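You operate a simulated robot arm through the tools that you are given. There is no shell and no other tool. Be economical: measure what you need, move in short steps, check, and stop when the job is done.

Carry out the task below with a simulated robot arm. There is one attempt and no reset: what you move stays moved.

## Task
Put the box that says "masks" from the white table in the blue tray and the box marked "sent" on the pink pack there. Take the red tray on the top of the crates bench and put it away on the repairs bench. Take the rework tray and leave it on the cream table. Take the yellow block from the pocket of the yellow block and leave it on the plate pocket by the glue tray. Put the white pack from the white table on the blue pad there. Do these in any order. Set down upright: box.

It is judged by the outcome, as a careful person would: the job done as asked, and still so three seconds after it is handed in. It fails if anything else is knocked over, pushed out of place, dropped, spilled or broken.

## Robot
A 7-joint arm with a vacuum gripper on a trunk, on a base that drives. Base frame: it is fixed to the floor where the robot stands at the start and does not move with it; the origin is under the middle of the robot, x ahead of it, y to its left, z up; the surface under the hand at the start is at about z = 0.8. Units: m, degrees, N and s.
Its first joint turns from -149.0 to 149.0 degrees. Places, roughly: blue pad (18x14x2 cm) [1.5, 2, 0.8]; blue tray (25x23x4 cm) [1.1, 0.1, 0.8]; cream table [4.1, -6.9, 0.8]; green box, white box [0.75, 0, 0.75]; pink pack (17x13x3 cm) [1.1, 0.6, 0.8]; plate pocket by the glue tray (23x23 cm) [-0.06, -10.76, 0.8]; red tray (13x11x3 cm) [7.3, -4.7, 0.8]; repairs bench [7.8, 2.8, 0.8]; rework tray [2.75, -10.75, 0.75]; white pack (14x7x4 cm) [1.5, 2.4, 0.8]; yellow block (12x12x2 cm) [0.4, -10.9, 0.8]. Payload 1.06 kg.
Tool frame: the origin (TCP) lies in the middle of the cups' lips, and z points out of the cups. The gripper has 1 cup of 0.024 m across, covering 0.024 by 0.024 m (tool x, y); the bellows give 0.008 m. With the vacuum on, a cup seals on a smooth face that it is pressed against (1 to 4 N); it does not hold porous or soft things. The pull reaches 23 N.
Orientation is that of the tool frame in the base frame, as a unit quaternion [x, y, z, w]. With the cups facing straight down, the tool's x points along the base's -x, its y along +y and its z along -z.

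## Interface
- The arm moves only by the tool apply_moves. Its argument "steps" is a list of rows, each a list of 7 numbers: the shift along the tool's x, y, z in m, then the turn, a rotation vector about the tool's x, y, z in degrees, then the vacuum: 1 switches it on, 0 off. In form: [[dx, dy, dz, rx, ry, rz, suction], ...]. A call has 1 to 20 rows; each row shifts and turns the commanded pose from where the row before left it, along the tool's axes as they then stand. A row lasts 0.2 s, in which the tool goes at most 0.05 m and 8.6 degrees; a call with a longer step from one row to the next is refused whole, and so is a gripper value outside its range. A pose out of reach is approached as far as the arm can. The call stops where the force on the tool passes 40 N (or 10 N more than at its start, if that is more) or the arm is blocked; 0.2 s more then pass. The pull builds up within a second once a cup has sealed. Time passes only in rows, and 0.2 s behind the last, so rows that do not move give it time. It gives the time, the measured TCP pose, the force on the tool (base axes) and the pull of the vacuum at its end, in the units of the frame above (readings bear some noise), with the torque about the TCP (base axes, N m) and any sound that the robot's microphone picked up.
- Cameras (640 x 400 px; columns grow to the right, rows downward): "scene" is now at [0.0382, 0.1615, 1.5672]; the picture's right is [-0.12, -0.99, 0.00], its down [-0.64, 0.08, -0.76] and it looks along [0.76, -0.09, -0.65] (base axes); focal length 266 px, centre (320, 200). "wrist" rides on the gripper at [0.078, 0.019, -0.096] in the tool frame; the picture's right is [-0.24, 0.97, 0.00], its down [-0.71, -0.17, -0.69] and it looks along [-0.67, -0.16, 0.73] (tool axes); focal length 243 px, centre (320, 200). There is no depth. A picture from a camera that has moved, and an enlarged one, comes with that camera's place and axes in the base frame and with its lens.
- camera(camera): a new picture of that camera. It takes no simulated time.
- move_column(by): slides the trunk up (or, below 0, down) by that many m; the arm and the scene camera ride with it, the base frame stays. It gives what a move gives, with no picture.
- base_move(legs): drives the robot by 1 to 6 legs, each [ahead, turn to the left] in m and degrees, along the robot's own axes; the way and the turn of a leg run together, so that a leg with both is an arc; at most 1.5 m and 180 degrees a leg. The arm and the cameras ride along, it lands a little off, and it stops where it bumps. It gives what a move gives.
- pan_tilt(pan, tilt): turns the head with the scene camera to pan (to the left, within 155 degrees either way) and tilt (down, from -29 to 69), counted from straight ahead of the robot. It gives what a move gives.
- close_up(camera, box): a new picture of the part [left, top, right, bottom] of that camera's present view, enlarged. It takes no simulated time.
- sign_off(): hands the job in; it is judged then, once.

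Go step by step. Nothing tells you exact positions but the pictures and the camera data: compare them with the known pose of the tool, close in by small moves and look again before you grip or let go. The budget is 186 turns and 156 pictures, counting those below and the enlarged ones. Unless the task says otherwise, let go and move clear before handing in, and close with one line.

The tools are called after "Call:" as a command line: name --pt "numbers of a row" for each row, then --argument value for the rest, lists and objects as JSON in quotes. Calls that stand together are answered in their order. apply_moves: Moves the arm, as the interface text tells. Its arguments: {"type":"object","properties":{"steps":{"type":"array"}},"required":["steps"]} The other tools are called the same way: move_column (by) slides the trunk up or down; base_move (legs) drives the base; pan_tilt (pan, tilt) turns the head that bears the scene camera; camera (camera) takes a picture; close_up (camera, box) takes an enlarged picture of a part of a camera's view; sign_off () hands the job in.

At the start:

```text
time: 0.0
position: [0.5789, 0.354, 1.0694]
tool_rot: [0.0, 1.0, -0.001, 0.0]
force: [0.1, -0.5, 0.1]
torque: [-0.02, 0.02, -0.01]
pull: 0.0
trunk travel left (down, up): [-0.625, 0.085]
robot x, y, heading: [-0.0025, -0.0003, -0.1]
head pan, tilt: [-6.7, 40.4]
```

scene: 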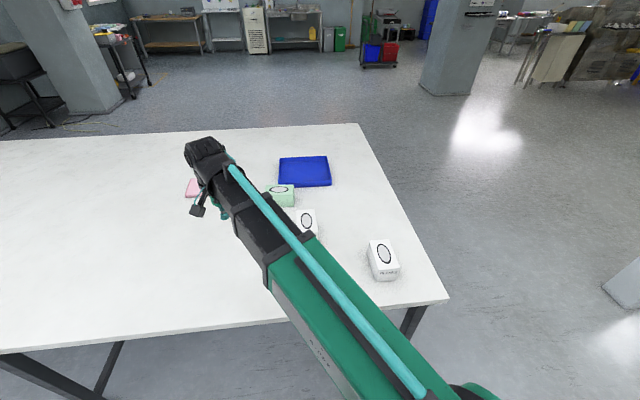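
wrist: 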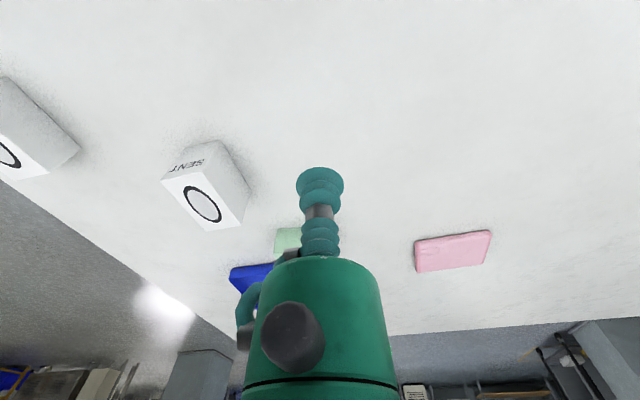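

I see the white table with the boxes, the blue tray and the pink pack. I'll enlarge the picture to read the labels.

Call:
close_up --camera "scene" --box '[180, 130, 420, 290]'

Call:
close_up --camera "wrist" --box '[0, 60, 320, 260]'

```text
2.50 times, centred on (300, 210) of scene
camera zoom: at [0.0382, 0.1615, 1.5672], right [-0.12, -0.99, 0.0], down [-0.64, 0.08, -0.76], along [0.76, -0.09, -0.65], focal length 666 px, centre (370, 175)
```

zoom: 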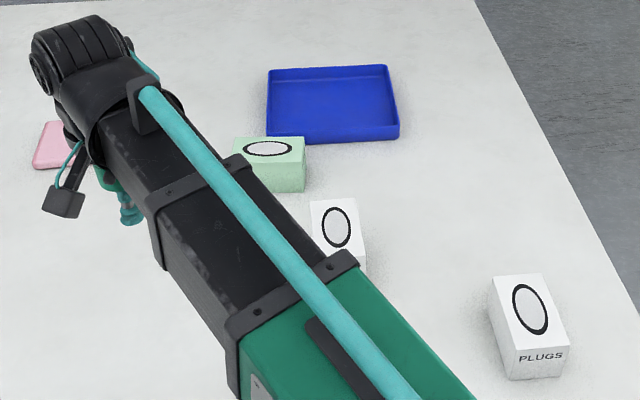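

```text
2.00 times, centred on (160, 160) of wrist
camera zoom: at [0.5017, 0.3725, 1.1649], right [0.24, 0.97, 0.0], down [0.71, -0.17, 0.69], along [0.67, -0.16, -0.73], focal length 485 px, centre (640, 280)
```

zoom: 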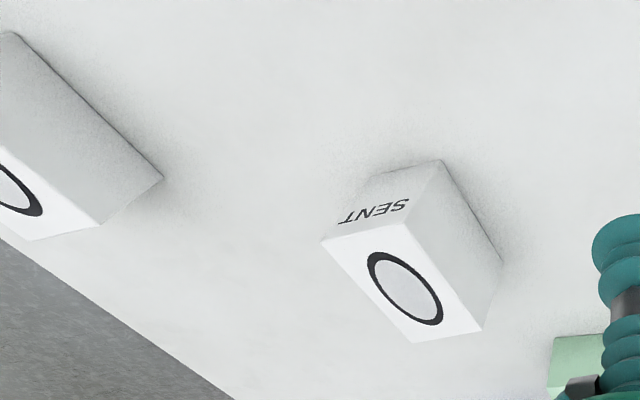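

The boxes so far are "sent", "plugs", and a green one I can't read yet. I'll look around for the table's extents and the base clearance.

Call:
pan_tilt --pan 50 --tilt 25

Call:
camera --camera "scene"

Call:
pan_tilt --pan 0 --tilt 69

Call:
camera --camera "scene"

```text
time: 1.3
position: [0.5781, 0.354, 1.0694]
tool_rot: [0.0, 1.0, 0.0, 0.0]
force: [-0.8, -0.6, -0.5]
torque: [-0.01, 0.02, 0.03]
pull: 0.1
trunk travel left (down, up): [-0.625, 0.085]
robot x, y, heading: [-0.0004, 0.001, 0.1]
head pan, tilt: [50.0, 25.0]
```

```text
151 pictures are left
camera scene: at [0.0133, 0.2419, 1.5911], right [0.77, -0.64, 0.0], down [-0.27, -0.32, -0.91], along [0.58, 0.69, -0.42], focal length 266 px, centre (320, 200)
```

scene: 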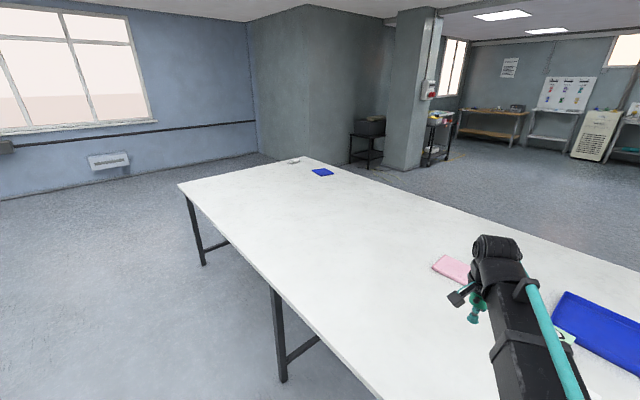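

```text
time: 2.4
position: [0.5795, 0.3537, 1.069]
tool_rot: [0.0, 1.0, 0.001, 0.0]
force: [-0.2, -1.3, -0.5]
torque: [0.01, 0.0, 0.04]
pull: 0.1
trunk travel left (down, up): [-0.625, 0.085]
robot x, y, heading: [0.001, 0.0031, 0.1]
head pan, tilt: [0.0, 68.8]
```

```text
150 pictures are left
camera scene: at [0.01, 0.1714, 1.5317], right [0.0, -1.0, 0.0], down [-0.93, 0.0, -0.36], along [0.36, 0.0, -0.93], focal length 266 px, centre (320, 200)
```

scene: 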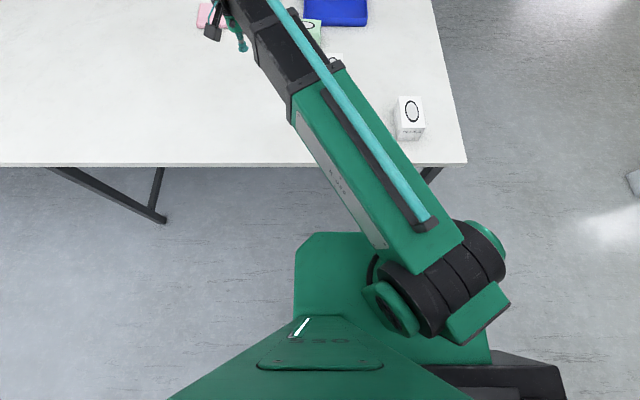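

The table runs along y to about 2.7, with its front edge at x≈0.43. I'll move the hand aside to the left so the scene camera gets a clear view of the boxes.

Call:
apply_moves --pt "0 0.05 0 0 0 0 0" --pt "0 0.05 0 0 0 0 0" --pt "0 0.05 0 0 0 0 0" --pt "0 0.05 0 0 0 0 0" --pt "0 0.05 0 0 0 0 0"

Call:
pan_tilt --pan -10 --tilt 40

Call:
camera --camera "scene"

Call:
close_up --camera "scene" --box '[220, 140, 460, 290]'

```text
time: 3.6
position: [0.577, 0.6041, 1.0671]
tool_rot: [0.0, 1.0, 0.0, -0.001]
force: [-0.3, 1.1, 0.2]
torque: [-0.03, 0.0, 0.01]
pull: 0.0
trunk travel left (down, up): [-0.625, 0.085]
robot x, y, heading: [0.0019, -0.0005, 0.1]
head pan, tilt: [0.0, 68.8]
```

```text
time: 4.6
position: [0.5776, 0.6034, 1.0676]
tool_rot: [0.0, 1.0, -0.001, -0.001]
force: [0.0, -0.2, 1.3]
torque: [-0.05, 0.04, 0.01]
pull: 0.1
trunk travel left (down, up): [-0.625, 0.085]
robot x, y, heading: [-0.0011, -0.0005, -0.2]
head pan, tilt: [-10.0, 40.0]
```

```text
149 pictures are left
camera scene: at [0.0377, 0.1567, 1.5677], right [-0.17, -0.98, 0.0], down [-0.63, 0.11, -0.77], along [0.75, -0.13, -0.64], focal length 266 px, centre (320, 200)
```

scene: 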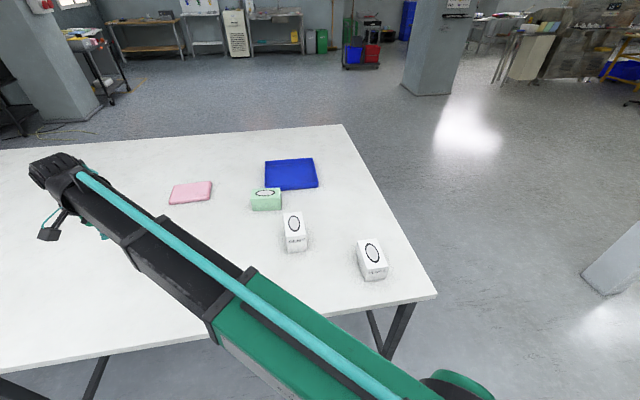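

```text
2.67 times, centred on (340, 215) of scene
camera zoom: at [0.0377, 0.1567, 1.5677], right [-0.17, -0.98, 0.0], down [-0.63, 0.11, -0.77], along [0.75, -0.13, -0.64], focal length 710 px, centre (267, 160)
```

zoom: 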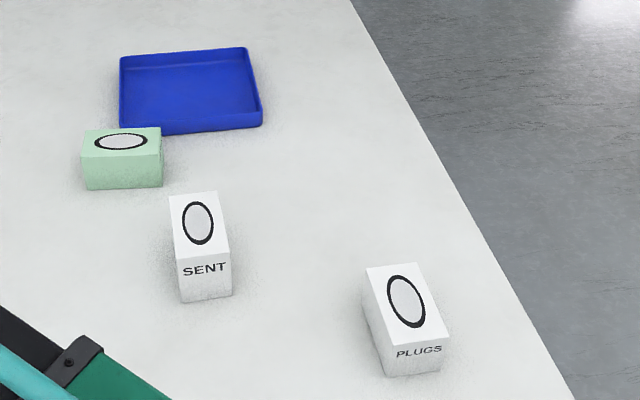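

"Sent" is the white box at about (0.72, 0.13) with its top near z=0.88, and green must be "masks" (I'll check that label). I'll move above "sent" now.

Call:
apply_moves --pt "-0.014 -0.047 0 0 0 0 0" --pt "-0.014 -0.047 0 0 0 0 0" --pt "-0.014 -0.047 0 0 0 0 0" --pt "-0.014 -0.047 0 0 0 0 0" --pt "-0.014 -0.047 0 0 0 0 0" --pt "-0.014 -0.047 0 0 0 0 0" --pt "-0.014 -0.047 0 0 0 0 0" --pt "-0.014 -0.047 0 0 0 0 0" --pt "-0.014 -0.047 0 0 0 0 0" --pt "-0.014 -0.047 0 0 0 0 0" --pt "0 0 0.04 0 0 0 0" --pt "0 0 0.04 0 0 0 0"

Call:
camera --camera "wrist"

Call:
camera --camera "scene"

```text
time: 7.2
position: [0.7196, 0.1339, 0.9885]
tool_rot: [0.0, 1.0, 0.0, 0.0]
force: [0.1, 0.0, -0.3]
torque: [0.0, 0.0, -0.03]
pull: 0.0
trunk travel left (down, up): [-0.625, 0.085]
robot x, y, heading: [0.001, -0.0007, -0.0]
head pan, tilt: [-10.0, 40.0]
```

```text
147 pictures are left
camera wrist: at [0.6416, 0.1519, 1.0844], right [0.23, 0.97, 0.0], down [0.71, -0.17, 0.68], along [0.67, -0.16, -0.73], focal length 243 px, centre (320, 200)
```

wrist: 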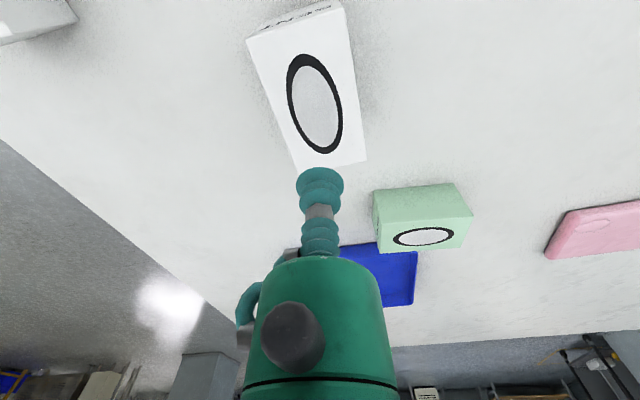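

```text
146 pictures are left
camera scene: at [0.038, 0.1568, 1.5678], right [-0.17, -0.98, 0.0], down [-0.63, 0.11, -0.77], along [0.75, -0.13, -0.64], focal length 266 px, centre (320, 200)
```

scene: 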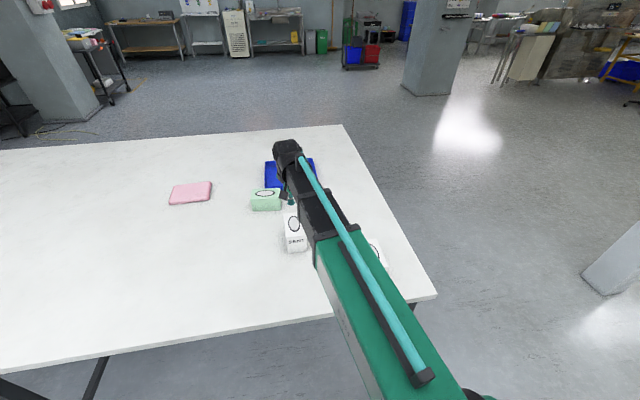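

The cup is over the oval by both views. I'll descend with the vacuum on.

Call:
apply_moves --pt "0 -0.003 0.04 0 0 0 1" --pt "0 0 0.04 0 0 0 1" --pt "0 0 0.015 0 0 0 1" --pt "0 0 0 0 0 0 1"

Call:
close_up --camera "wrist" --box '[220, 60, 420, 260]'

```text
time: 8.2
position: [0.7175, 0.1317, 0.8942]
tool_rot: [0.0, 1.0, 0.0, -0.001]
force: [0.1, 0.2, -1.2]
torque: [0.0, 0.01, -0.02]
pull: 0.0
trunk travel left (down, up): [-0.625, 0.085]
robot x, y, heading: [0.0012, 0.0013, 0.3]
head pan, tilt: [-10.0, 40.0]
```

```text
2.00 times, centred on (320, 160) of wrist
camera zoom: at [0.6411, 0.1503, 0.9896], right [0.24, 0.97, 0.0], down [0.71, -0.17, 0.69], along [0.67, -0.16, -0.73], focal length 485 px, centre (320, 280)
```

zoom: 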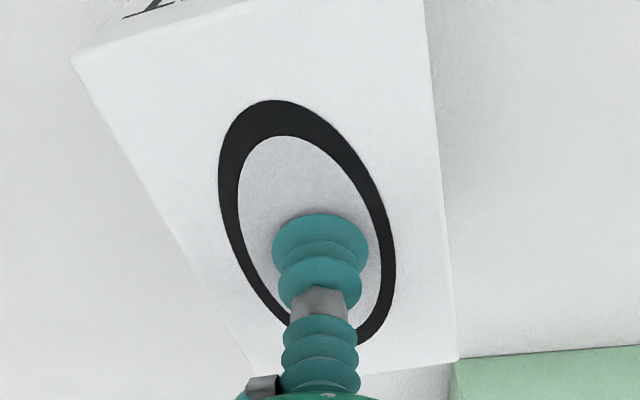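

Aligned with the oval. Pressing down gently.

Call:
apply_moves --pt "0 -0.002 0.005 0 0 0 1" --pt "0 0 0.004 0 0 0 1" --pt "0 0 0.003 0 0 0 1" --pt "0 0 0.003 0 0 0 1" --pt "0 0 0 0 0 0 1"

```text
time: 9.4
position: [0.7184, 0.1289, 0.8801]
tool_rot: [-0.001, 1.0, 0.0, 0.002]
force: [6.0, 8.2, 30.5]
torque: [-0.13, 0.09, 0.03]
pull: 23.2
trunk travel left (down, up): [-0.625, 0.085]
robot x, y, heading: [-0.0015, 0.0007, 0.1]
head pan, tilt: [-10.0, 40.0]
```

Sealed. I'll lift it and check.

Call:
apply_moves --pt "0 0 -0.004 0 0 0 1" --pt "0 0 -0.01 0 0 0 1" --pt "0 0 -0.03 0 0 0 1" --pt "0 0 -0.04 0 0 0 1" --pt "0 0 -0.04 0 0 0 1" --pt "0 0 0 0 0 0 1"

Call:
camera --camera "wrist"

```text
time: 10.8
position: [0.7196, 0.1285, 1.0061]
tool_rot: [0.0, 1.0, 0.0, 0.0]
force: [-0.8, -0.3, -0.8]
torque: [0.03, -0.02, -0.04]
pull: 23.4
trunk travel left (down, up): [-0.625, 0.085]
robot x, y, heading: [-0.0004, 0.0018, -0.2]
head pan, tilt: [-10.0, 40.0]
```

```text
144 pictures are left
camera wrist: at [0.6423, 0.1467, 1.1021], right [0.24, 0.97, 0.0], down [0.71, -0.17, 0.68], along [0.67, -0.16, -0.73], focal length 243 px, centre (320, 200)
```

wrist: 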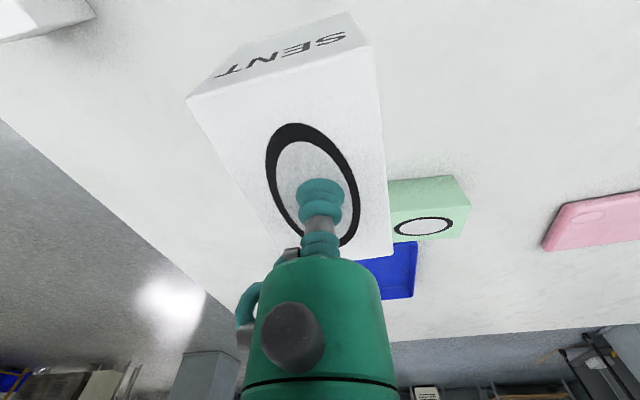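

The box holds. I'll raise it a bit and drive to stand in front of the pink pack.

Call:
apply_moves --pt "0 0 -0.04 0 0 0 1" --pt "0 0 -0.03 0 0 0 1"

Call:
base_move --legs '[[0, 75], [0.58, 0], [0, -75]]'

Call:
camera --camera "wrist"

Call:
camera --camera "scene"

```text
time: 11.4
position: [0.7205, 0.1282, 1.0742]
tool_rot: [0.0, 1.0, -0.001, 0.0]
force: [-0.2, 0.1, -0.8]
torque: [-0.01, 0.0, 0.01]
pull: 23.3
trunk travel left (down, up): [-0.625, 0.085]
robot x, y, heading: [-0.0029, -0.0042, -0.0]
head pan, tilt: [-10.0, 40.0]
```

```text
time: 21.2
position: [0.8664, 0.6784, 1.0744]
tool_rot: [0.004, 1.0, 0.0, 0.0]
force: [-0.1, -0.4, -2.5]
torque: [0.01, 0.04, 0.0]
pull: 23.0
trunk travel left (down, up): [-0.625, 0.085]
robot x, y, heading: [0.146, 0.5594, -0.6]
head pan, tilt: [-10.0, 40.0]
```

```text
143 pictures are left
camera wrist: at [0.79, 0.6981, 1.17], right [0.24, 0.97, 0.0], down [0.71, -0.18, 0.69], along [0.66, -0.17, -0.73], focal length 243 px, centre (320, 200)
```

wrist: 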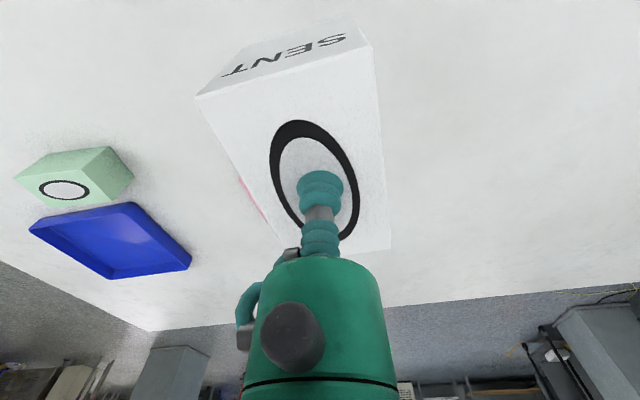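

```text
142 pictures are left
camera scene: at [0.1855, 0.7126, 1.5678], right [-0.18, -0.98, 0.0], down [-0.63, 0.12, -0.77], along [0.75, -0.14, -0.64], focal length 266 px, centre (320, 200)
```

scene: 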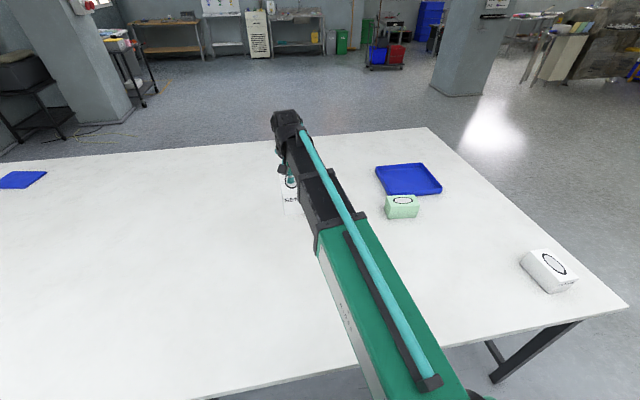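

I'll swing the hand to the right to see the pack clearly.

Call:
apply_moves --pt "0 -0.05 0 0 0 0 1" --pt "0 -0.05 0 0 0 0 1" --pt "0 -0.05 0 0 0 0 1" --pt "0 -0.05 0 0 0 0 1" --pt "0 -0.05 0 0 0 0 1" --pt "0 -0.05 0 0 0 0 1"

Call:
close_up --camera "scene" --box '[220, 130, 460, 280]'

Call:
camera --camera "wrist"

```text
time: 22.6
position: [0.8642, 0.3794, 1.0749]
tool_rot: [0.005, 1.0, 0.0, 0.0]
force: [-0.4, -0.5, -1.3]
torque: [0.01, 0.02, 0.04]
pull: 22.6
trunk travel left (down, up): [-0.625, 0.085]
robot x, y, heading: [0.1451, 0.555, -0.4]
head pan, tilt: [-10.0, 40.0]
```

```text
2.67 times, centred on (340, 205) of scene
camera zoom: at [0.1854, 0.7121, 1.5679], right [-0.18, -0.98, 0.0], down [-0.63, 0.12, -0.77], along [0.75, -0.14, -0.64], focal length 710 px, centre (267, 187)
```

zoom: 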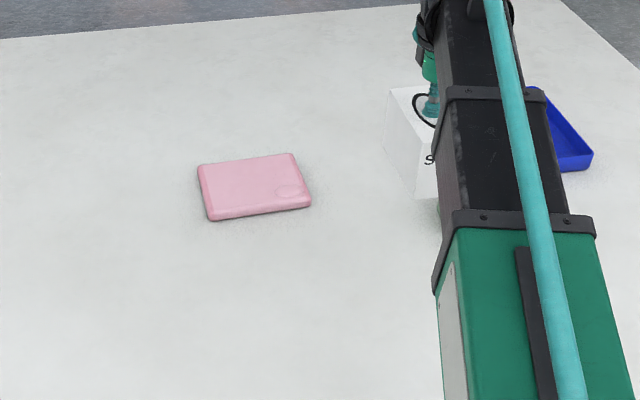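

```text
140 pictures are left
camera wrist: at [0.7869, 0.3995, 1.1705], right [0.24, 0.97, 0.0], down [0.71, -0.18, 0.68], along [0.66, -0.17, -0.73], focal length 243 px, centre (320, 200)
```

wrist: 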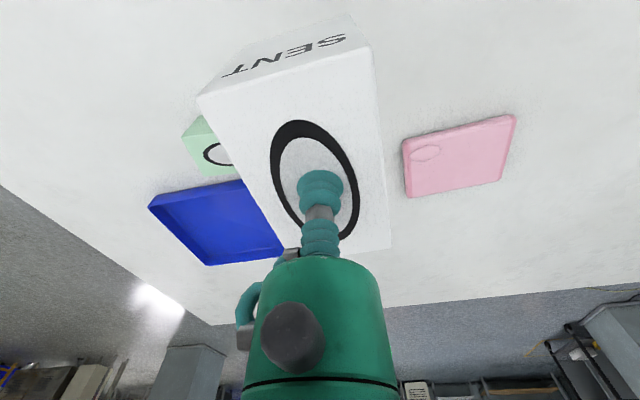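

The pack centre is about (1.067, 0.571), 13.4 cm in x by 16.5 cm in y, with its top near z=0.83. I'll move over it and turn the box 90° so that its length runs along the pack.

Call:
apply_moves --pt "-0.0338 0.032 0 0 0 0 1" --pt "-0.0338 0.032 0 0 0 0 1" --pt "-0.0338 0.032 0 0 0 0 1" --pt "-0.0338 0.032 0 0 0 0 1" --pt "-0.0338 0.032 0 0 0 0 1" --pt "-0.0338 0.032 0 0 0 0 1" --pt "0 0 0 0 0 8.2 1" --pt "0 0 0 0 0 8.2 1" --pt "0 0 0 0 0 8.2 1" --pt "0 0 0 0 0 8.2 1" --pt "0 0 0 0 0 8.2 1" --pt "0 0 0 0 0 8.2 1" --pt "0 0 0 0 0 8.2 1" --pt "0 0 0 0 0 8.2 1" --pt "0 0 0 0 0 8.2 1" --pt "0 0 0 0 0 8.2 1" --pt "0 0 0 0 0 8 1"

Call:
camera --camera "wrist"

Call:
close_up --camera "scene" --box '[220, 130, 460, 280]'

```text
time: 26.2
position: [1.0686, 0.5685, 1.0747]
tool_rot: [0.711, 0.703, -0.001, 0.0]
force: [-0.2, -0.7, -1.2]
torque: [0.05, -0.04, 0.03]
pull: 23.0
trunk travel left (down, up): [-0.625, 0.085]
robot x, y, heading: [0.1442, 0.5565, -0.4]
head pan, tilt: [-10.0, 40.0]
```

```text
139 pictures are left
camera wrist: at [1.0896, 0.6466, 1.1708], right [0.97, -0.25, 0.0], down [-0.18, -0.71, 0.69], along [-0.17, -0.66, -0.73], focal length 243 px, centre (320, 200)
```

wrist: 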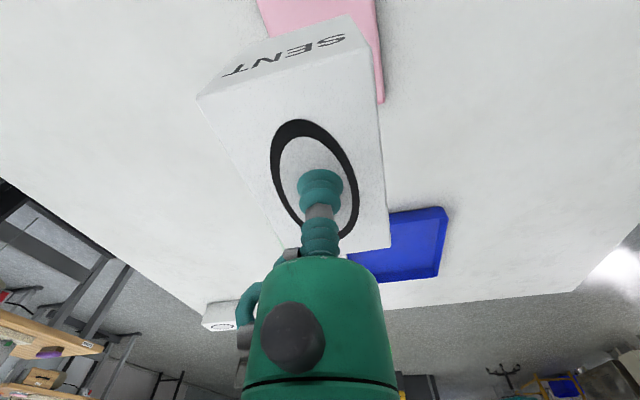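

```text
2.67 times, centred on (340, 205) of scene
camera zoom: at [0.1854, 0.7127, 1.5678], right [-0.18, -0.98, 0.0], down [-0.63, 0.12, -0.77], along [0.75, -0.14, -0.64], focal length 710 px, centre (267, 187)
```

zoom: 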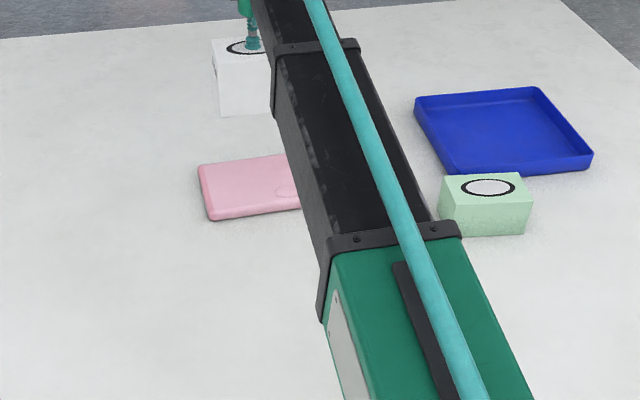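

Positioned over the pack. I'll descend partway and check.

Call:
apply_moves --pt "0 0 0.045 0 0 0 1" --pt "0 0 0.045 0 0 0 1" --pt "0 0 0.045 0 0 0 1"

Call:
camera --camera "wrist"

Call:
close_up --camera "scene" --box '[240, 130, 400, 230]'

```text
time: 27.0
position: [1.0658, 0.5698, 0.9384]
tool_rot: [0.71, 0.704, 0.0, 0.001]
force: [-1.2, 0.4, -1.6]
torque: [-0.02, -0.01, 0.02]
pull: 23.3
trunk travel left (down, up): [-0.625, 0.085]
robot x, y, heading: [0.1465, 0.5574, -0.6]
head pan, tilt: [-10.0, 40.0]
```

```text
137 pictures are left
camera wrist: at [1.0873, 0.6477, 1.0347], right [0.97, -0.24, 0.0], down [-0.18, -0.71, 0.69], along [-0.17, -0.66, -0.73], focal length 243 px, centre (320, 200)
```

wrist: 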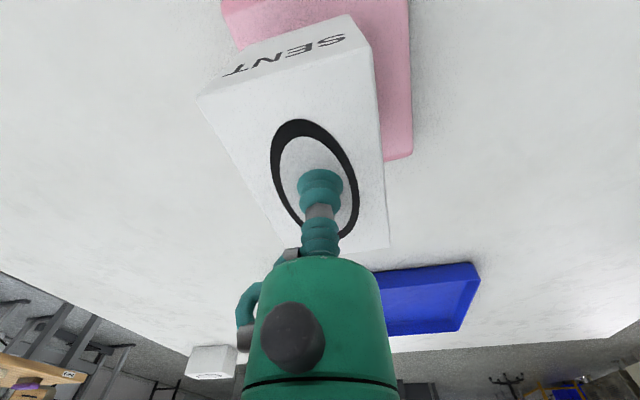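

```text
4.00 times, centred on (320, 180) of scene
camera zoom: at [0.1856, 0.7127, 1.5678], right [-0.18, -0.98, 0.0], down [-0.63, 0.12, -0.77], along [0.75, -0.14, -0.64], focal length 1066 px, centre (320, 280)
```

zoom: 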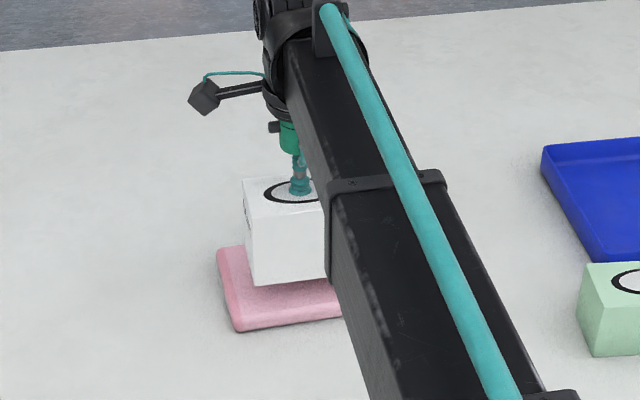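

The box is over the pack. I'll lower it in small steps until contact.

Call:
apply_moves --pt "0 0 0.01 0 0 0 1" --pt "0 0 0.007 0 0 0 1" --pt "0 0 0.004 0 0 0 1" --pt "0 0 0 0 0 0 1"

Call:
close_up --camera "scene" --box '[260, 160, 340, 220]'

```text
time: 28.0
position: [1.0685, 0.5682, 0.9173]
tool_rot: [0.711, 0.703, 0.0, 0.0]
force: [0.0, 0.9, -1.0]
torque: [-0.01, 0.01, -0.02]
pull: 23.5
trunk travel left (down, up): [-0.625, 0.085]
robot x, y, heading: [0.146, 0.5517, -0.5]
head pan, tilt: [-10.0, 40.0]
```

```text
6.67 times, centred on (300, 190) of scene
camera zoom: at [0.1855, 0.7127, 1.5678], right [-0.18, -0.98, 0.0], down [-0.63, 0.12, -0.77], along [0.75, -0.14, -0.64], focal length 1776 px, centre (453, 267)
```

zoom: 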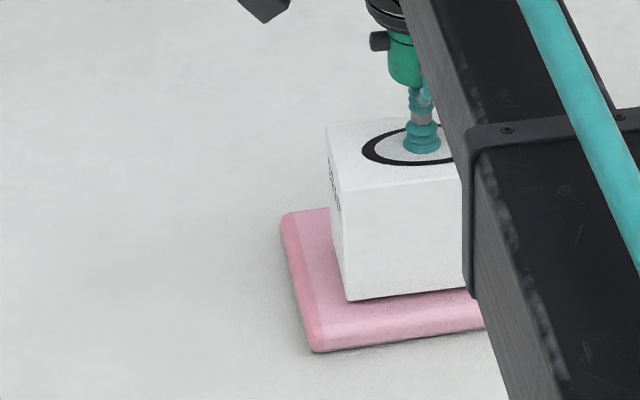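

Call:
apply_moves --pt "0 0 0.003 0 0 0 1" --pt "0 0 0 0 0 0 1" --pt "0 0 0.003 0 0 0 1" --pt "0 0 0 0 0 0 1"

```text
time: 29.0
position: [1.0689, 0.5693, 0.9112]
tool_rot: [0.71, 0.704, 0.0, 0.001]
force: [0.7, 0.7, 0.4]
torque: [-0.01, -0.03, -0.01]
pull: 22.6
trunk travel left (down, up): [-0.625, 0.085]
robot x, y, heading: [0.1471, 0.5567, -0.8]
head pan, tilt: [-10.0, 40.0]
```

Call:
apply_moves --pt "0 0 0.003 0 0 0 1" --pt "0 0 0 0 0 0 1"

```text
time: 29.6
position: [1.0679, 0.5691, 0.911]
tool_rot: [0.71, 0.704, 0.001, 0.001]
force: [6.8, -0.1, 17.0]
torque: [0.03, 0.03, 0.01]
pull: 22.6
trunk travel left (down, up): [-0.625, 0.085]
robot x, y, heading: [0.1455, 0.5563, -0.5]
head pan, tilt: [-10.0, 40.0]
```

Contact at 17 N up. I'll back off 2 mm, release and lift.

Call:
apply_moves --pt "0 0 -0.002 0 0 0 1" --pt "0 0 0 0 0 0 0" --pt "0 0 0 0 0 0 0" --pt "0 0 0 0 0 0 0" --pt "0 0 0 0 0 0 0" --pt "0 0 -0.005 0 0 0 0" --pt "0 0 -0.02 0 0 0 0" --pt "0 0 -0.04 0 0 0 0" --pt "0 0 -0.04 0 0 0 0" --pt "0 0 -0.04 0 0 0 0"

Call:
camera --camera "wrist"

Call:
close_up --camera "scene" --box '[240, 130, 400, 230]'

```text
time: 31.8
position: [1.0688, 0.57, 1.0555]
tool_rot: [0.711, 0.704, 0.001, -0.001]
force: [0.5, 0.9, 0.2]
torque: [0.02, -0.01, 0.01]
pull: 0.1
trunk travel left (down, up): [-0.625, 0.085]
robot x, y, heading: [0.1471, 0.5589, -0.5]
head pan, tilt: [-10.0, 40.0]
```

```text
134 pictures are left
camera wrist: at [1.0899, 0.6485, 1.1515], right [0.97, -0.24, 0.0], down [-0.18, -0.71, 0.69], along [-0.17, -0.66, -0.73], focal length 243 px, centre (320, 200)
```

wrist: 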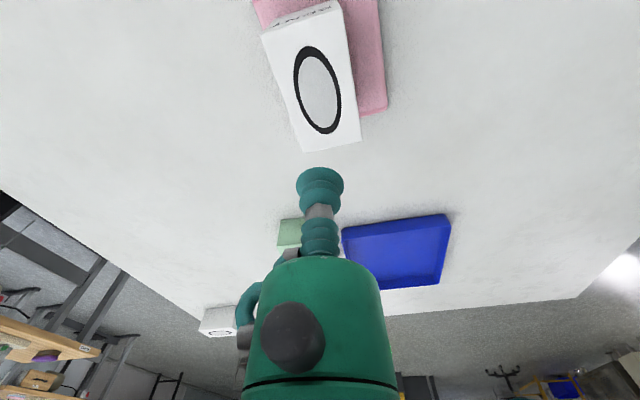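

```text
4.00 times, centred on (320, 180) of scene
camera zoom: at [0.1852, 0.7127, 1.5677], right [-0.18, -0.98, 0.0], down [-0.63, 0.12, -0.77], along [0.75, -0.14, -0.64], focal length 1066 px, centre (320, 280)
```

zoom: 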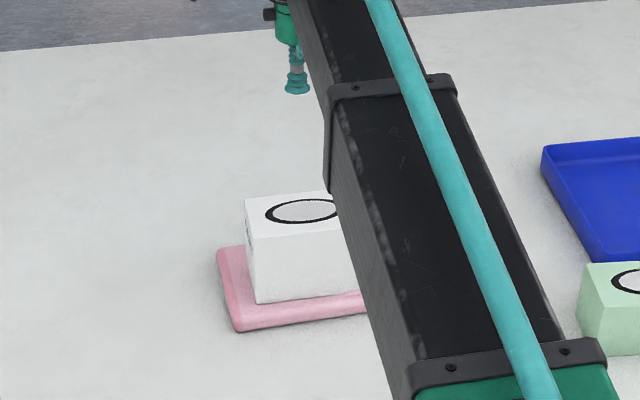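

"Sent" sits on the pink pack. Next is the green box: I'll move toward it and read its +y face with the wrist camera.

Call:
apply_moves --pt "-0.036 -0.024 0 0 0 0 0" --pt "-0.036 -0.024 0 0 0 0 0" --pt "-0.036 -0.024 0 0 0 0 0" --pt "-0.036 -0.024 0 0 0 0 0" --pt "-0.036 -0.024 0 0 0 0 0"

Call:
camera --camera "wrist"

Call:
close_up --camera "scene" --box '[300, 140, 460, 240]'

```text
time: 33.0
position: [0.9504, 0.3883, 1.0556]
tool_rot: [0.71, 0.704, 0.0, 0.0]
force: [-0.2, 0.9, 0.1]
torque: [-0.01, 0.02, 0.01]
pull: 0.1
trunk travel left (down, up): [-0.625, 0.085]
robot x, y, heading: [0.1491, 0.5594, -0.4]
head pan, tilt: [-10.0, 40.0]
```

```text
132 pictures are left
camera wrist: at [0.9712, 0.4666, 1.151], right [0.97, -0.24, 0.0], down [-0.18, -0.71, 0.68], along [-0.17, -0.66, -0.73], focal length 243 px, centre (320, 200)
```

wrist: 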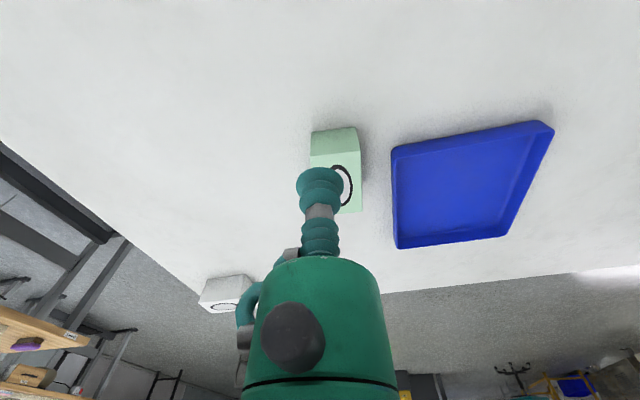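

```text
4.00 times, centred on (380, 190) of scene
camera zoom: at [0.1851, 0.7124, 1.5678], right [-0.18, -0.98, 0.0], down [-0.63, 0.12, -0.77], along [0.75, -0.14, -0.64], focal length 1066 px, centre (80, 240)
```

zoom: 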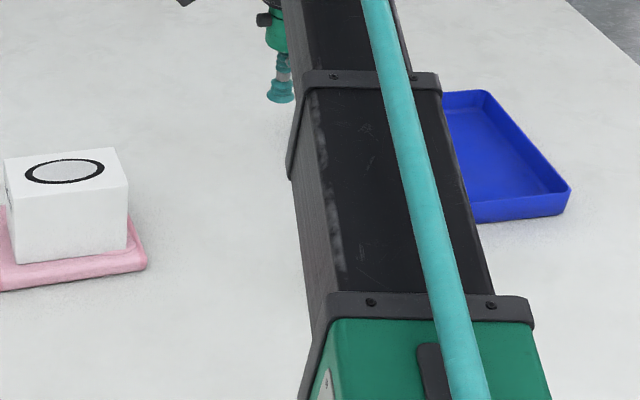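

No label on the −x or +y face. Green is the only box left that could be "masks", since the other two read "sent" and "plugs". I'll move over its oval and look.

Call:
apply_moves --pt "-0.04 -0.001 0 0 0 0 0" --pt "-0.04 -0.001 0 0 0 0 0" --pt "-0.04 -0.001 0 0 0 0 0" --pt "-0.04 -0.001 0 0 0 0 0" --pt "0 0 0.045 0 0 0 0" --pt "0 0 0.045 0 0 0 0"

Call:
camera --camera "wrist"

```text
time: 34.4
position: [0.9404, 0.23, 0.9661]
tool_rot: [0.711, 0.704, 0.0, -0.001]
force: [0.2, 0.1, 1.1]
torque: [0.03, -0.02, 0.01]
pull: 0.0
trunk travel left (down, up): [-0.625, 0.085]
robot x, y, heading: [0.149, 0.5533, -0.2]
head pan, tilt: [-10.0, 40.0]
```

```text
130 pictures are left
camera wrist: at [0.9615, 0.3077, 1.0618], right [0.97, -0.24, 0.0], down [-0.18, -0.71, 0.69], along [-0.17, -0.66, -0.73], focal length 243 px, centre (320, 200)
```

wrist: 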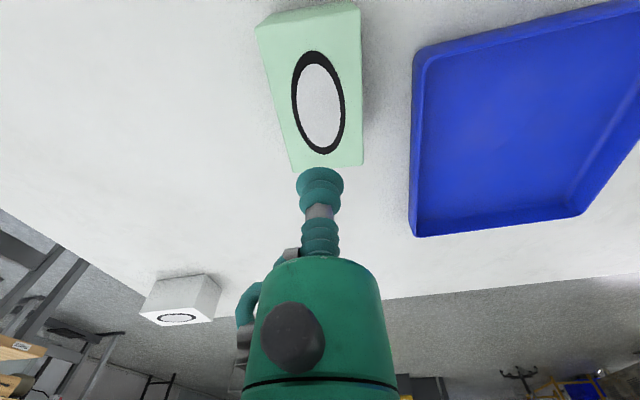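

Call:
apply_moves --pt "0 0 0.045 0 0 0 1" --pt "0 0 0.045 0 0 0 1" --pt "0 0 0 0 0 0 1"

Call:
close_up --camera "wrist" --box '[220, 60, 420, 260]'

```text
time: 35.2
position: [0.9421, 0.229, 0.8754]
tool_rot: [0.71, 0.704, 0.0, 0.0]
force: [0.1, 0.6, -0.1]
torque: [-0.01, 0.0, -0.01]
pull: 0.0
trunk travel left (down, up): [-0.625, 0.085]
robot x, y, heading: [0.1468, 0.5555, -0.5]
head pan, tilt: [-10.0, 40.0]
```

```text
2.00 times, centred on (320, 160) of wrist
camera zoom: at [0.9635, 0.3075, 0.9719], right [0.97, -0.24, 0.0], down [-0.18, -0.71, 0.69], along [-0.17, -0.66, -0.73], focal length 485 px, centre (320, 280)
```

zoom: 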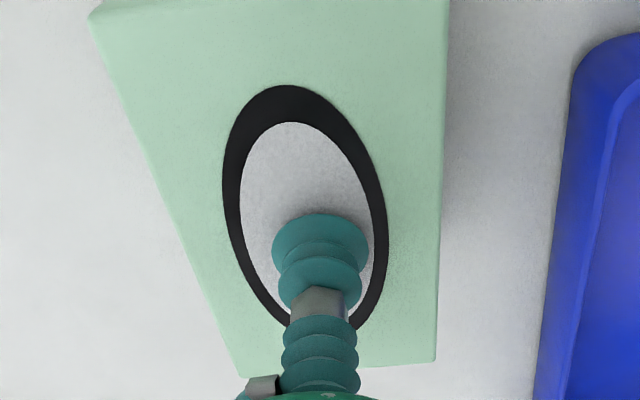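

Call:
apply_moves --pt "0.004 -0.001 0.005 0 0 0 1" --pt "0 0 0.004 0 0 0 1" --pt "0 0 0.003 0 0 0 1" --pt "0 0 0.002 0 0 0 1" --pt "0 0 0 0 0 0 1"

```text
time: 36.4
position: [0.9416, 0.2351, 0.8647]
tool_rot: [0.71, 0.705, 0.0, 0.002]
force: [6.6, -2.5, 18.6]
torque: [0.02, 0.02, 0.02]
pull: 22.9
trunk travel left (down, up): [-0.625, 0.085]
robot x, y, heading: [0.1485, 0.5577, -0.4]
head pan, tilt: [-10.0, 40.0]
```

Sealed. I'll lift and drive nearer the tray.

Call:
apply_moves --pt "0 0 -0.01 0 0 0 1" --pt "0 0 -0.03 0 0 0 1" --pt "0 0 -0.04 0 0 0 1" --pt "0 0 -0.05 0 0 0 1" --pt "0 0 -0.05 0 0 0 1" --pt "0 0 0 0 0 0 1"

Call:
base_move --legs '[[0, -80], [0.31, 0], [0, 80]]'

Call:
camera --camera "wrist"

Call:
camera --camera "scene"

```text
time: 37.8
position: [0.9411, 0.234, 1.0418]
tool_rot: [0.71, 0.704, 0.0, -0.001]
force: [-0.5, -0.6, -0.6]
torque: [0.0, 0.02, 0.01]
pull: 23.1
trunk travel left (down, up): [-0.625, 0.085]
robot x, y, heading: [0.1453, 0.5603, -0.6]
head pan, tilt: [-10.0, 40.0]
```

```text
time: 46.7
position: [1.0016, -0.0561, 1.0419]
tool_rot: [0.703, 0.711, 0.0, 0.0]
force: [0.7, 0.8, -0.4]
torque: [-0.04, -0.01, -0.02]
pull: 23.0
trunk travel left (down, up): [-0.625, 0.085]
robot x, y, heading: [0.2008, 0.2498, 0.4]
head pan, tilt: [-10.0, 40.0]
```

```text
128 pictures are left
camera wrist: at [1.0206, 0.0225, 1.1381], right [0.97, -0.23, 0.0], down [-0.16, -0.71, 0.69], along [-0.15, -0.67, -0.73], focal length 243 px, centre (320, 200)
```

wrist: 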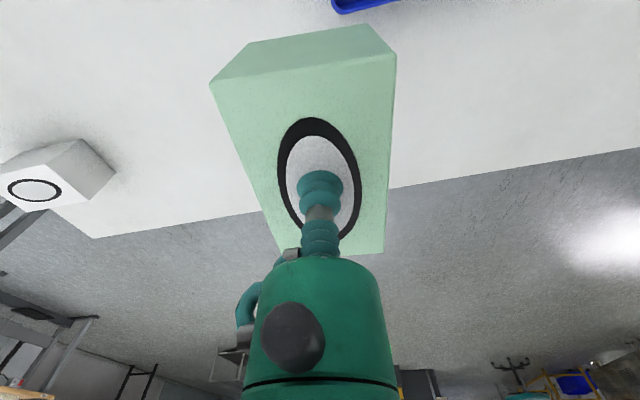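

```text
127 pictures are left
camera scene: at [0.2368, 0.4091, 1.5678], right [-0.16, -0.99, 0.0], down [-0.63, 0.11, -0.77], along [0.76, -0.13, -0.64], focal length 266 px, centre (320, 200)
```

scene: 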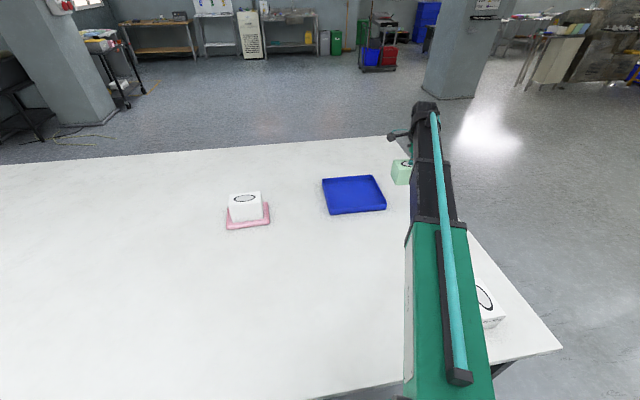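

The tray centre is about (1.135, 0.105). I'll move the box over (1.125, 0.105).

Call:
apply_moves --pt "0.04 0.031 0 0 0 0 1" --pt "0.04 0.031 0 0 0 0 1" --pt "0.04 0.031 0 0 0 0 1" --pt "0.04 0.032 0 0 0 0 1" --pt "0 0 0.04 0 0 0 1"

Call:
camera --camera "wrist"

Call:
close_up --camera "scene" --box '[280, 110, 440, 230]'

```text
refused: row 1 steps farther than a row can; nothing moved
```

```text
126 pictures are left
camera wrist: at [1.0206, 0.0225, 1.1381], right [0.97, -0.23, 0.0], down [-0.16, -0.71, 0.69], along [-0.15, -0.67, -0.73], focal length 243 px, centre (320, 200)
```

wrist: 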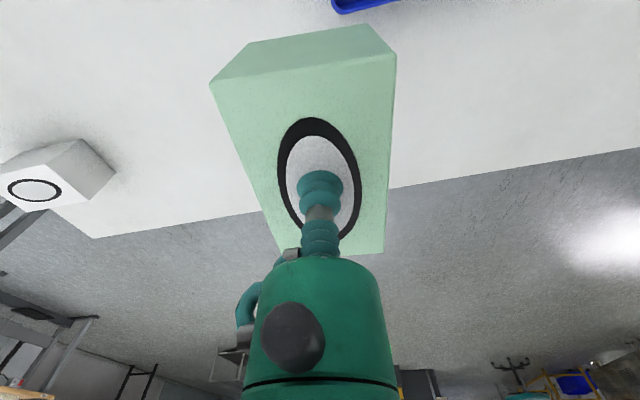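

```text
3.33 times, centred on (360, 170) of scene
camera zoom: at [0.2368, 0.4091, 1.5678], right [-0.16, -0.99, 0.0], down [-0.63, 0.11, -0.77], along [0.76, -0.13, -0.64], focal length 888 px, centre (187, 300)
```

zoom: 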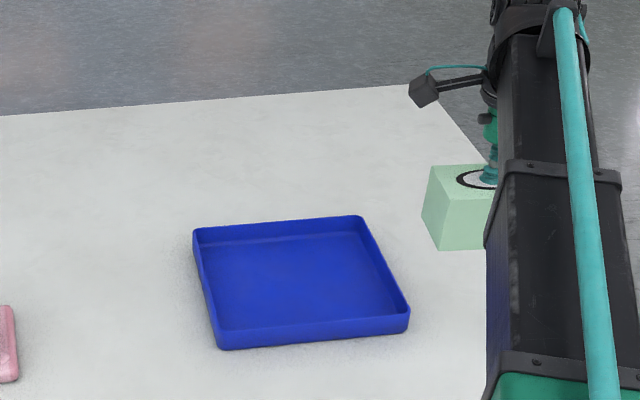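

Call:
apply_moves --pt "0.0325 0.027 0 0 0 0 1" --pt "0.0325 0.027 0 0 0 0 1" --pt "0.0325 0.027 0 0 0 0 1" --pt "0.0325 0.027 0 0 0 0 1" --pt "0.0325 0.027 0 0 0 0 1" --pt "0 0 0.04 0 0 0 1" --pt "0 0 0.04 0 0 0 1"

Call:
camera --camera "wrist"

Call:
close_up --camera "scene" --box '[280, 110, 440, 230]'

```text
time: 48.3
position: [1.134, 0.107, 0.9616]
tool_rot: [0.704, 0.711, 0.0, 0.0]
force: [-0.7, 0.5, -1.1]
torque: [0.02, -0.01, -0.01]
pull: 22.9
trunk travel left (down, up): [-0.625, 0.085]
robot x, y, heading: [0.201, 0.2527, 0.6]
head pan, tilt: [-10.0, 40.0]
```

```text
124 pictures are left
camera wrist: at [1.1532, 0.1858, 1.0574], right [0.97, -0.23, 0.0], down [-0.16, -0.71, 0.69], along [-0.15, -0.67, -0.73], focal length 243 px, centre (320, 200)
```

wrist: 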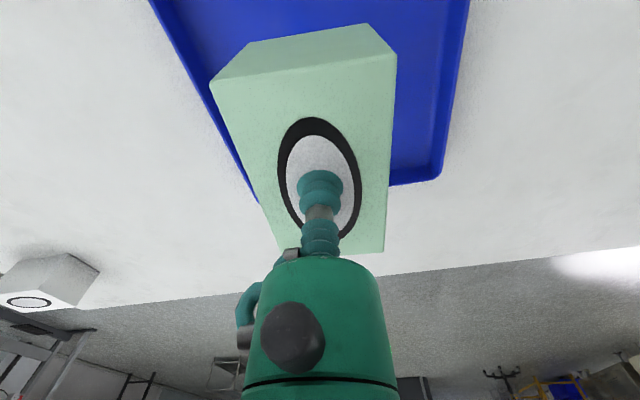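

```text
3.33 times, centred on (360, 170) of scene
camera zoom: at [0.2371, 0.4088, 1.5679], right [-0.16, -0.99, 0.0], down [-0.63, 0.11, -0.77], along [0.76, -0.13, -0.64], focal length 888 px, centre (187, 300)
```

zoom: 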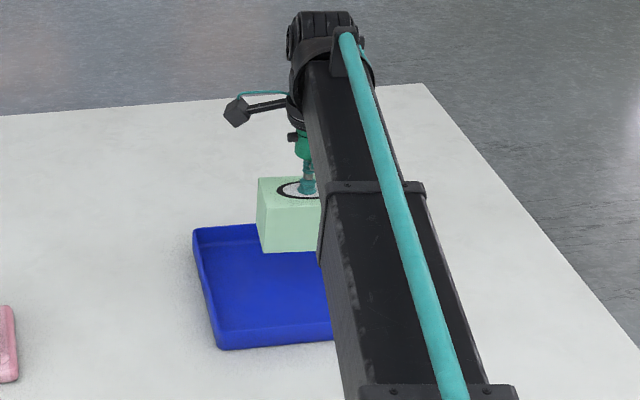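

Call:
apply_moves --pt "0 0 0.04 0 0 0 1" --pt "0 0 0.03 0 0 0 1" --pt "0 0 0.01 0 0 0 1" --pt "0 0 0 0 0 0 1"

Call:
camera --camera "wrist"

Call:
close_up --camera "scene" --box '[310, 150, 410, 225]'

```text
time: 49.3
position: [1.1336, 0.1077, 0.8809]
tool_rot: [0.703, 0.711, 0.0, 0.0]
force: [0.2, 0.4, -0.7]
torque: [0.02, -0.02, -0.03]
pull: 22.7
trunk travel left (down, up): [-0.625, 0.085]
robot x, y, heading: [0.2004, 0.2475, 0.7]
head pan, tilt: [-10.0, 40.0]
```

```text
122 pictures are left
camera wrist: at [1.1529, 0.1861, 0.9771], right [0.97, -0.23, 0.0], down [-0.16, -0.71, 0.69], along [-0.15, -0.67, -0.73], focal length 243 px, centre (320, 200)
```

wrist: 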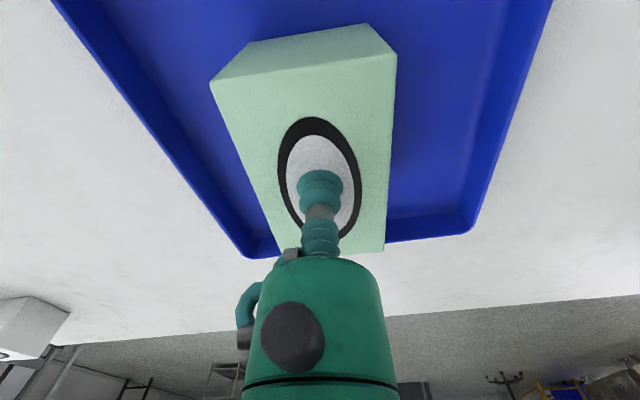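

```text
5.33 times, centred on (360, 188) of scene
camera zoom: at [0.2369, 0.409, 1.5678], right [-0.16, -0.99, 0.0], down [-0.63, 0.11, -0.77], along [0.76, -0.13, -0.64], focal length 1421 px, centre (107, 267)
```

zoom: 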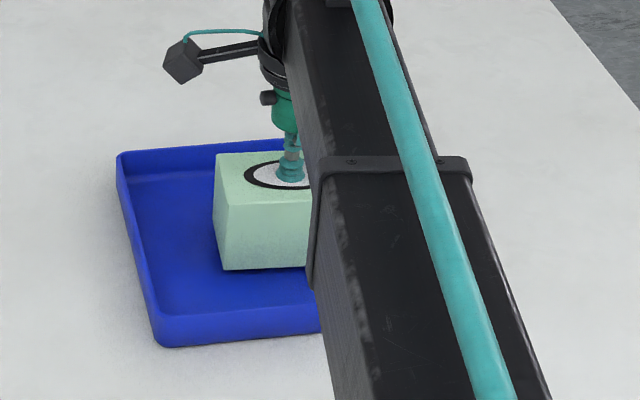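

Call:
apply_moves --pt "0 0 0.005 0 0 0 1" --pt "0 0 0.004 0 0 0 1" --pt "0 0 0.003 0 0 0 1" --pt "0 0 0 0 0 0 1"

```text
time: 50.3
position: [1.134, 0.1088, 0.8718]
tool_rot: [0.704, 0.711, 0.001, 0.001]
force: [4.7, 1.2, 17.8]
torque: [-0.01, 0.0, 0.0]
pull: 22.7
trunk travel left (down, up): [-0.625, 0.085]
robot x, y, heading: [0.2012, 0.2506, 0.6]
head pan, tilt: [-10.0, 40.0]
```

Contact. Releasing and lifting.

Call:
apply_moves --pt "0 0 -0.002 0 0 0 1" --pt "0 0 0 0 0 0 0" --pt "0 0 0 0 0 0 0" --pt "0 0 0 0 0 0 0" --pt "0 0 0 0 0 0 0" --pt "0 0 -0.005 0 0 0 0" --pt "0 0 -0.02 0 0 0 0" --pt "0 0 -0.04 0 0 0 0" --pt "0 0 -0.05 0 0 0 0" --pt "0 0 -0.05 0 0 0 0" --pt "0 0 -0.05 0 0 0 0"

Call:
camera --camera "wrist"

```text
time: 52.7
position: [1.1337, 0.1068, 1.0896]
tool_rot: [0.704, 0.711, 0.0, -0.001]
force: [-0.3, 0.7, 0.1]
torque: [-0.01, -0.01, -0.03]
pull: 0.1
trunk travel left (down, up): [-0.625, 0.085]
robot x, y, heading: [0.1992, 0.2524, 0.9]
head pan, tilt: [-10.0, 40.0]
```

```text
120 pictures are left
camera wrist: at [1.1538, 0.1859, 1.1853], right [0.97, -0.23, 0.0], down [-0.16, -0.71, 0.69], along [-0.15, -0.67, -0.73], focal length 243 px, centre (320, 200)
```

wrist: 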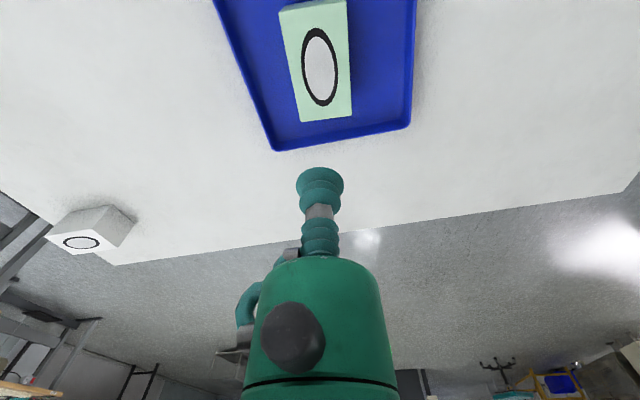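

"Masks" is in the tray. Next is the white pack at the far left end of the table, best reached from the back side. I'll retract the hand and drive around the left end.

Call:
apply_moves --pt "0.018 -0.044 -0.01 0 0 0 0" --pt "0.018 -0.044 -0.01 0 0 0 0" --pt "0.018 -0.044 -0.01 0 0 0 0" --pt "0.018 -0.044 -0.01 0 0 0 0" --pt "0.018 -0.044 -0.01 0 0 0 0" --pt "0.018 -0.044 -0.01 0 0 0 0" --pt "0.018 -0.044 -0.01 0 0 0 0" --pt "0.018 -0.044 -0.01 0 0 0 0"

Call:
camera --camera "scene"

Call:
base_move --legs '[[-0.35, 0], [0, 90], [1.4, 0], [1.4, 0], [0, -90], [1.2, 0]]'

Call:
camera --camera "scene"

```text
time: 54.5
position: [0.7785, 0.2484, 1.1683]
tool_rot: [0.703, 0.711, -0.001, 0.001]
force: [0.3, 0.2, -0.1]
torque: [0.01, 0.0, -0.02]
pull: 0.1
trunk travel left (down, up): [-0.625, 0.085]
robot x, y, heading: [0.1984, 0.2522, 0.3]
head pan, tilt: [-10.0, 40.0]
```

```text
119 pictures are left
camera scene: at [0.2362, 0.4092, 1.5678], right [-0.16, -0.99, 0.0], down [-0.63, 0.11, -0.77], along [0.76, -0.13, -0.64], focal length 266 px, centre (320, 200)
```

scene: 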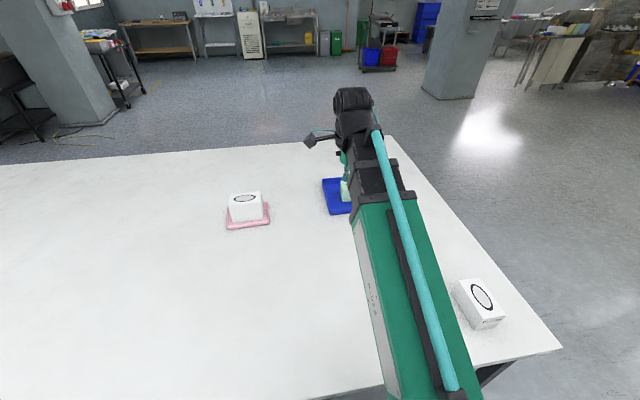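

```text
time: 83.4
position: [1.42, 3.1761, 1.1671]
tool_rot: [0.679, 0.735, 0.0, 0.0]
force: [-0.1, 0.8, 0.2]
torque: [0.02, 0.0, -0.03]
pull: 0.1
trunk travel left (down, up): [-0.625, 0.085]
robot x, y, heading: [0.8446, 3.1374, 4.4]
head pan, tilt: [-10.0, 40.0]
```

```text
118 pictures are left
camera scene: at [0.8682, 3.2966, 1.5678], right [-0.09, -1.0, 0.0], down [-0.64, 0.06, -0.77], along [0.76, -0.07, -0.64], focal length 266 px, centre (320, 200)
```

scene: 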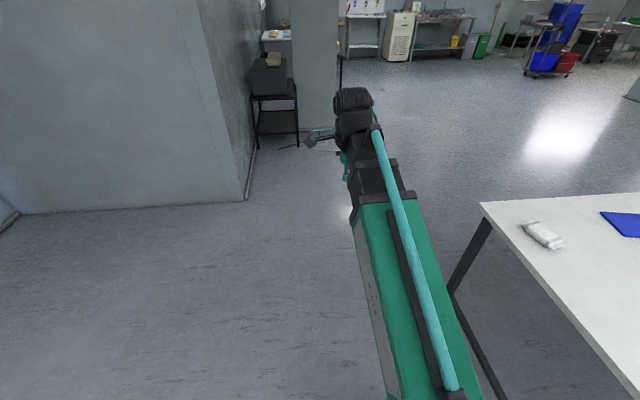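

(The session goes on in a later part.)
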